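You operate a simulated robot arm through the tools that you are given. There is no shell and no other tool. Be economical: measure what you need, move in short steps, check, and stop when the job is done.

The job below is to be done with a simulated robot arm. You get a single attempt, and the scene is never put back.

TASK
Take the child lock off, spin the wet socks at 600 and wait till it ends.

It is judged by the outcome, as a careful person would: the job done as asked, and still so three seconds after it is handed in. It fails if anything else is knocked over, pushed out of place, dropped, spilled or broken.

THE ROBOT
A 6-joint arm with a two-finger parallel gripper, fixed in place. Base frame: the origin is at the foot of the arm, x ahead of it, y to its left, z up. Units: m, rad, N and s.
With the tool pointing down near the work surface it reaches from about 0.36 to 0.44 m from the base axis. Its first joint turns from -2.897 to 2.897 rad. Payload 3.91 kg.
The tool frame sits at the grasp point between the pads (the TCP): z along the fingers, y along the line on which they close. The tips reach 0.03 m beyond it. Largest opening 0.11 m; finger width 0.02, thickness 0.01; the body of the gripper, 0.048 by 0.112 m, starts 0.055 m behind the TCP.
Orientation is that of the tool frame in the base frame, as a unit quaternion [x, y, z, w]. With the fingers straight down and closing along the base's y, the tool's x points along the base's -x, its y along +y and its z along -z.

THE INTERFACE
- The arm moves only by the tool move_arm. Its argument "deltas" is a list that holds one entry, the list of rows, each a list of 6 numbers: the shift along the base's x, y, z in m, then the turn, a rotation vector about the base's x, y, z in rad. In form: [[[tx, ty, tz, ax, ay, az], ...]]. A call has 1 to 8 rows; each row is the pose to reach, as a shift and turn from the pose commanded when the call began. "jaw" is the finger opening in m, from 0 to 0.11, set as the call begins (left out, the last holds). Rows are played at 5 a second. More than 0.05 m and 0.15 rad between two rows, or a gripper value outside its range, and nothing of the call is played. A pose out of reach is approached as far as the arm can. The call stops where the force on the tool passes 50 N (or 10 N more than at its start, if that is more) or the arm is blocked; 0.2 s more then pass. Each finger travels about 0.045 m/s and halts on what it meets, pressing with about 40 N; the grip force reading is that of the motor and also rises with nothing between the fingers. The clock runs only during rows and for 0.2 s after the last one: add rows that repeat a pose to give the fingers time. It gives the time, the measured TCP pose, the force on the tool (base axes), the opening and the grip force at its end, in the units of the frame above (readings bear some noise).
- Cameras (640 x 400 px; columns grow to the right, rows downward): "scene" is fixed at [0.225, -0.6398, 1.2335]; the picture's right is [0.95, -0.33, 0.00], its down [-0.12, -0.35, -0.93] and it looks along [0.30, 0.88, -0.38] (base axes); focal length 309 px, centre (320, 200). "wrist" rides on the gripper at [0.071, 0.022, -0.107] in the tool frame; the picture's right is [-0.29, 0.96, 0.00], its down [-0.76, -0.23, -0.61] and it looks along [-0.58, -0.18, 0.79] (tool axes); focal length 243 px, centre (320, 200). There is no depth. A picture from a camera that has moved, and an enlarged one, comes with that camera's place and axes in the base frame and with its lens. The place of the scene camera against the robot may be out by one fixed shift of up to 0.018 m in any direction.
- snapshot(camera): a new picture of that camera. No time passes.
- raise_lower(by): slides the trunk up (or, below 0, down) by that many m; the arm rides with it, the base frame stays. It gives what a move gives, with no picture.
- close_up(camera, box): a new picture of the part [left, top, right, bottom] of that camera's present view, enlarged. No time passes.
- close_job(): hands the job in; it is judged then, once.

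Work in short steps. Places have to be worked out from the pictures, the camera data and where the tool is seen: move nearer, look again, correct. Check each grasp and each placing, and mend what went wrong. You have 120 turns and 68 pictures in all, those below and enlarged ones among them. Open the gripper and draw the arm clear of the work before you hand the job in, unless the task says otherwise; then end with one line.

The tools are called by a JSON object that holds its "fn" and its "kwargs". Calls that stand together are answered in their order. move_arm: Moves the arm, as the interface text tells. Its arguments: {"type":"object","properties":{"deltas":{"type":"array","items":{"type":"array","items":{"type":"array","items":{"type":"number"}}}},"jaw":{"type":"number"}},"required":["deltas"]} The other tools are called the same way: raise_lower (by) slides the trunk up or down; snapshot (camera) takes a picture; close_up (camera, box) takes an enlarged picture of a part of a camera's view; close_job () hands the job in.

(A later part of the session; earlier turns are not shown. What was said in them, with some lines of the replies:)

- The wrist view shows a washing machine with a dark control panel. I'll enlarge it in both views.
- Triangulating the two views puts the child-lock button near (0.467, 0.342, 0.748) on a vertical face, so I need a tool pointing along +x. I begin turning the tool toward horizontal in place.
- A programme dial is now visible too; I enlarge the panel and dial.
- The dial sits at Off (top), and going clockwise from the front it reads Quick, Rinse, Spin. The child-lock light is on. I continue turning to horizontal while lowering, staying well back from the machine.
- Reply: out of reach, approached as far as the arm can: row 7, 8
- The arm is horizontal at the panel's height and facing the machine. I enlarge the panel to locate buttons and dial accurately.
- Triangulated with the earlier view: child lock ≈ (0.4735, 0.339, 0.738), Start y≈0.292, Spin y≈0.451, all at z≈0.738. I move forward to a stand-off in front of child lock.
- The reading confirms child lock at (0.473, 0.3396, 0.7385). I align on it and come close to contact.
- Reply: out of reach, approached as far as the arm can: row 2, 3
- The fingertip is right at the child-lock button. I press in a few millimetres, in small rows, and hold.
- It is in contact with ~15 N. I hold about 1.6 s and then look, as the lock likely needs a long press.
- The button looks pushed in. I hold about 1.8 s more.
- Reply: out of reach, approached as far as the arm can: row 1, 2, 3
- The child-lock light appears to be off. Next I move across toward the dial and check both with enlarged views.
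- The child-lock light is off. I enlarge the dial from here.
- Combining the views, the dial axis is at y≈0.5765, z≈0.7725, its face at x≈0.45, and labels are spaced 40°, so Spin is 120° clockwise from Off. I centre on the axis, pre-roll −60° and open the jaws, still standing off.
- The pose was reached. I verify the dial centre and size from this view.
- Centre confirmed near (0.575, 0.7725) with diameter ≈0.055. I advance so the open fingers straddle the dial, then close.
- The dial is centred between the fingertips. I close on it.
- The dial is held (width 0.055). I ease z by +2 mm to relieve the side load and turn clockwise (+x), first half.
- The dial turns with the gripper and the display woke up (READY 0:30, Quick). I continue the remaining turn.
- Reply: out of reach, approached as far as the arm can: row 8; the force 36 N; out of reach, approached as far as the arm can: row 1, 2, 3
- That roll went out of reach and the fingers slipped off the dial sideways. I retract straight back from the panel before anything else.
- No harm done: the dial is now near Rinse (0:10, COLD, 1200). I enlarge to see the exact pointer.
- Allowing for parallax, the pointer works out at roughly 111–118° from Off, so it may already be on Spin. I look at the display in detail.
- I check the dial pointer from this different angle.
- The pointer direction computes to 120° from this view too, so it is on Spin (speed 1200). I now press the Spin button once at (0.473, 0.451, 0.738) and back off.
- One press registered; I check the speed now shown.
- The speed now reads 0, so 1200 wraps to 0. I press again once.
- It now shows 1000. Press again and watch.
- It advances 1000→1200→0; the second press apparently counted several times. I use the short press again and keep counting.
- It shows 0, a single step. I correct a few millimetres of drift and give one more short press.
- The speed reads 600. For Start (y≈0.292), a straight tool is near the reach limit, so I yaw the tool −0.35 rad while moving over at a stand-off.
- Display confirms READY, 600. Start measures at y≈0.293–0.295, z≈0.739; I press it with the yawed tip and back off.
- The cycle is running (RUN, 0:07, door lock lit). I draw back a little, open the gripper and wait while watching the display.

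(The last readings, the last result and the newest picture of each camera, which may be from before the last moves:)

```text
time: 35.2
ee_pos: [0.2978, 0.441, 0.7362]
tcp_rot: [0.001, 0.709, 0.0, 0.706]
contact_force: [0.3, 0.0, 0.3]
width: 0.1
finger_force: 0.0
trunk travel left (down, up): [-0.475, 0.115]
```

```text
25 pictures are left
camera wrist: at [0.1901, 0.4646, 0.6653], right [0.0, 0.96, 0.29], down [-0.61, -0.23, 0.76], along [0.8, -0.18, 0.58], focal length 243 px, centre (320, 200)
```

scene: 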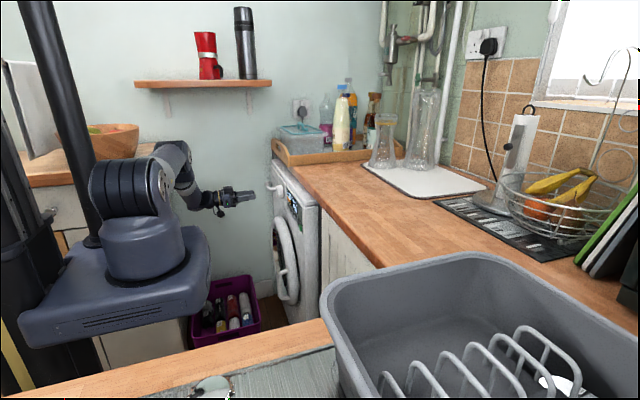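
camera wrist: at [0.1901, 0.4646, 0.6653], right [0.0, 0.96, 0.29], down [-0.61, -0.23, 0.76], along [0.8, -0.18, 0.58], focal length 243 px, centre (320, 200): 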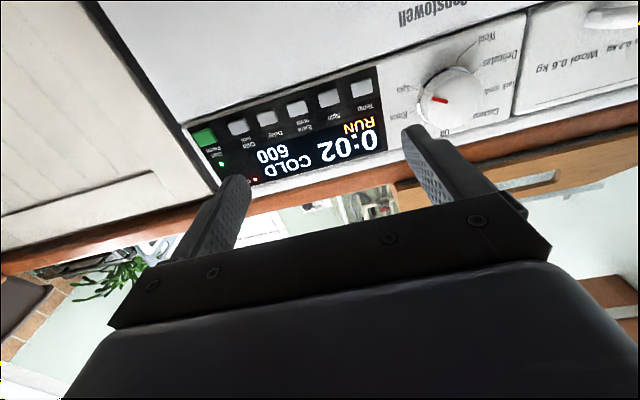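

It shows 0:02 RUN. I keep waiting.

{"fn": "move_arm", "kwargs": {"deltas": [[[0, 0, 0, 0, 0, 0], [0, 0, 0, 0, 0, 0], [0, 0, 0, 0, 0, 0], [0, 0, 0, 0, 0, 0], [0, 0, 0, 0, 0, 0], [0, 0, 0, 0, 0, 0], [0, 0, 0, 0, 0, 0], [0, 0, 0, 0, 0, 0]]]}}

{"fn": "close_up", "kwargs": {"camera": "wrist", "box": [180, 50, 400, 190]}}

```text
time: 37.0
ee_pos: [0.297, 0.441, 0.7356]
tcp_rot: [0.0, 0.709, 0.001, 0.705]
contact_force: [0.7, 0.0, 0.0]
width: 0.1001
finger_force: 0.0
trunk travel left (down, up): [-0.475, 0.115]
```

```text
2.86 times, centred on (290, 120) of wrist
camera zoom: at [0.1902, 0.4646, 0.6653], right [0.0, 0.96, 0.29], down [-0.61, -0.23, 0.76], along [0.8, -0.18, 0.58], focal length 693 px, centre (406, 429)
```

zoom: 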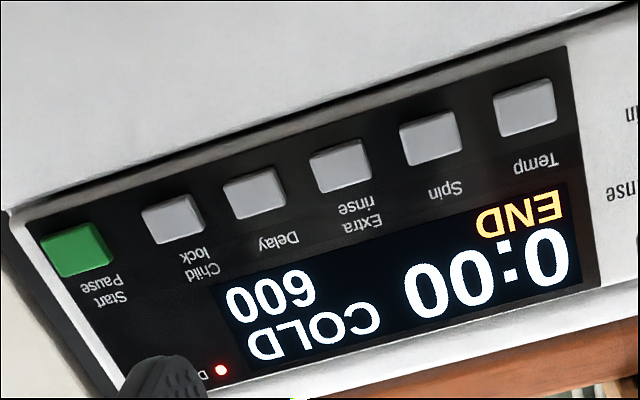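

The display shows END 0:00 at 600, with the door-lock light still lit. I back away and wait a little more for it to release, then check the scene.

{"fn": "move_arm", "kwargs": {"deltas": [[[-0.02, 0, 0, 0, 0, 0], [-0.03, 0, 0, 0, 0, 0], [-0.03, 0, 0, 0, 0, 0], [-0.03, 0, 0, 0, 0, 0], [-0.03, 0, 0, 0, 0, 0], [-0.03, 0, 0, 0, 0, 0], [-0.03, 0, 0, 0, 0, 0], [-0.03, 0, 0, 0, 0, 0]]]}}

{"fn": "snapshot", "kwargs": {"camera": "wrist"}}

{"fn": "snapshot", "kwargs": {"camera": "scene"}}

```text
time: 38.8
ee_pos: [0.2674, 0.4412, 0.7367]
tcp_rot: [0.001, 0.708, 0.0, 0.706]
contact_force: [-0.7, 0.8, 0.3]
width: 0.0999
finger_force: 0.0
trunk travel left (down, up): [-0.475, 0.115]
```

```text
23 pictures are left
camera wrist: at [0.1601, 0.464, 0.6658], right [0.0, 0.96, 0.29], down [-0.61, -0.23, 0.76], along [0.8, -0.18, 0.58], focal length 243 px, centre (320, 200)
```

wrist: 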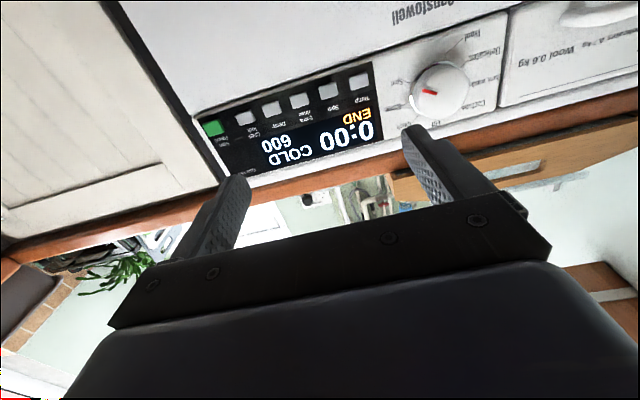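

```text
22 pictures are left
```

scene: 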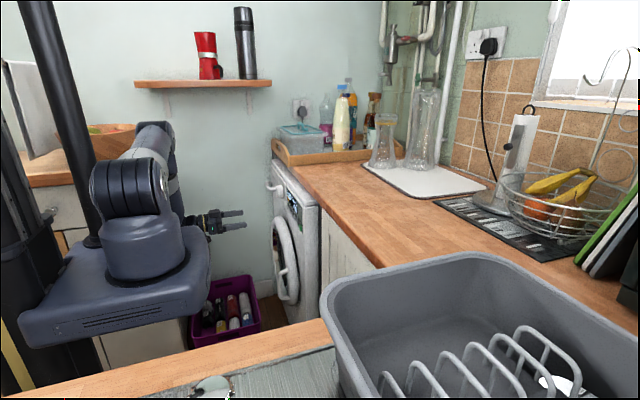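

The display reads END, the door lock has released, the arm is clear and the rest of the scene is undisturbed. I hand the job in.

{"fn": "close_job", "kwargs": {}}

```text
The job is handed in.
```

The child lock is off, and the machine ran the Spin programme at 600 until the display showed END and the door lock released; I didn't look inside the drum to see the socks.
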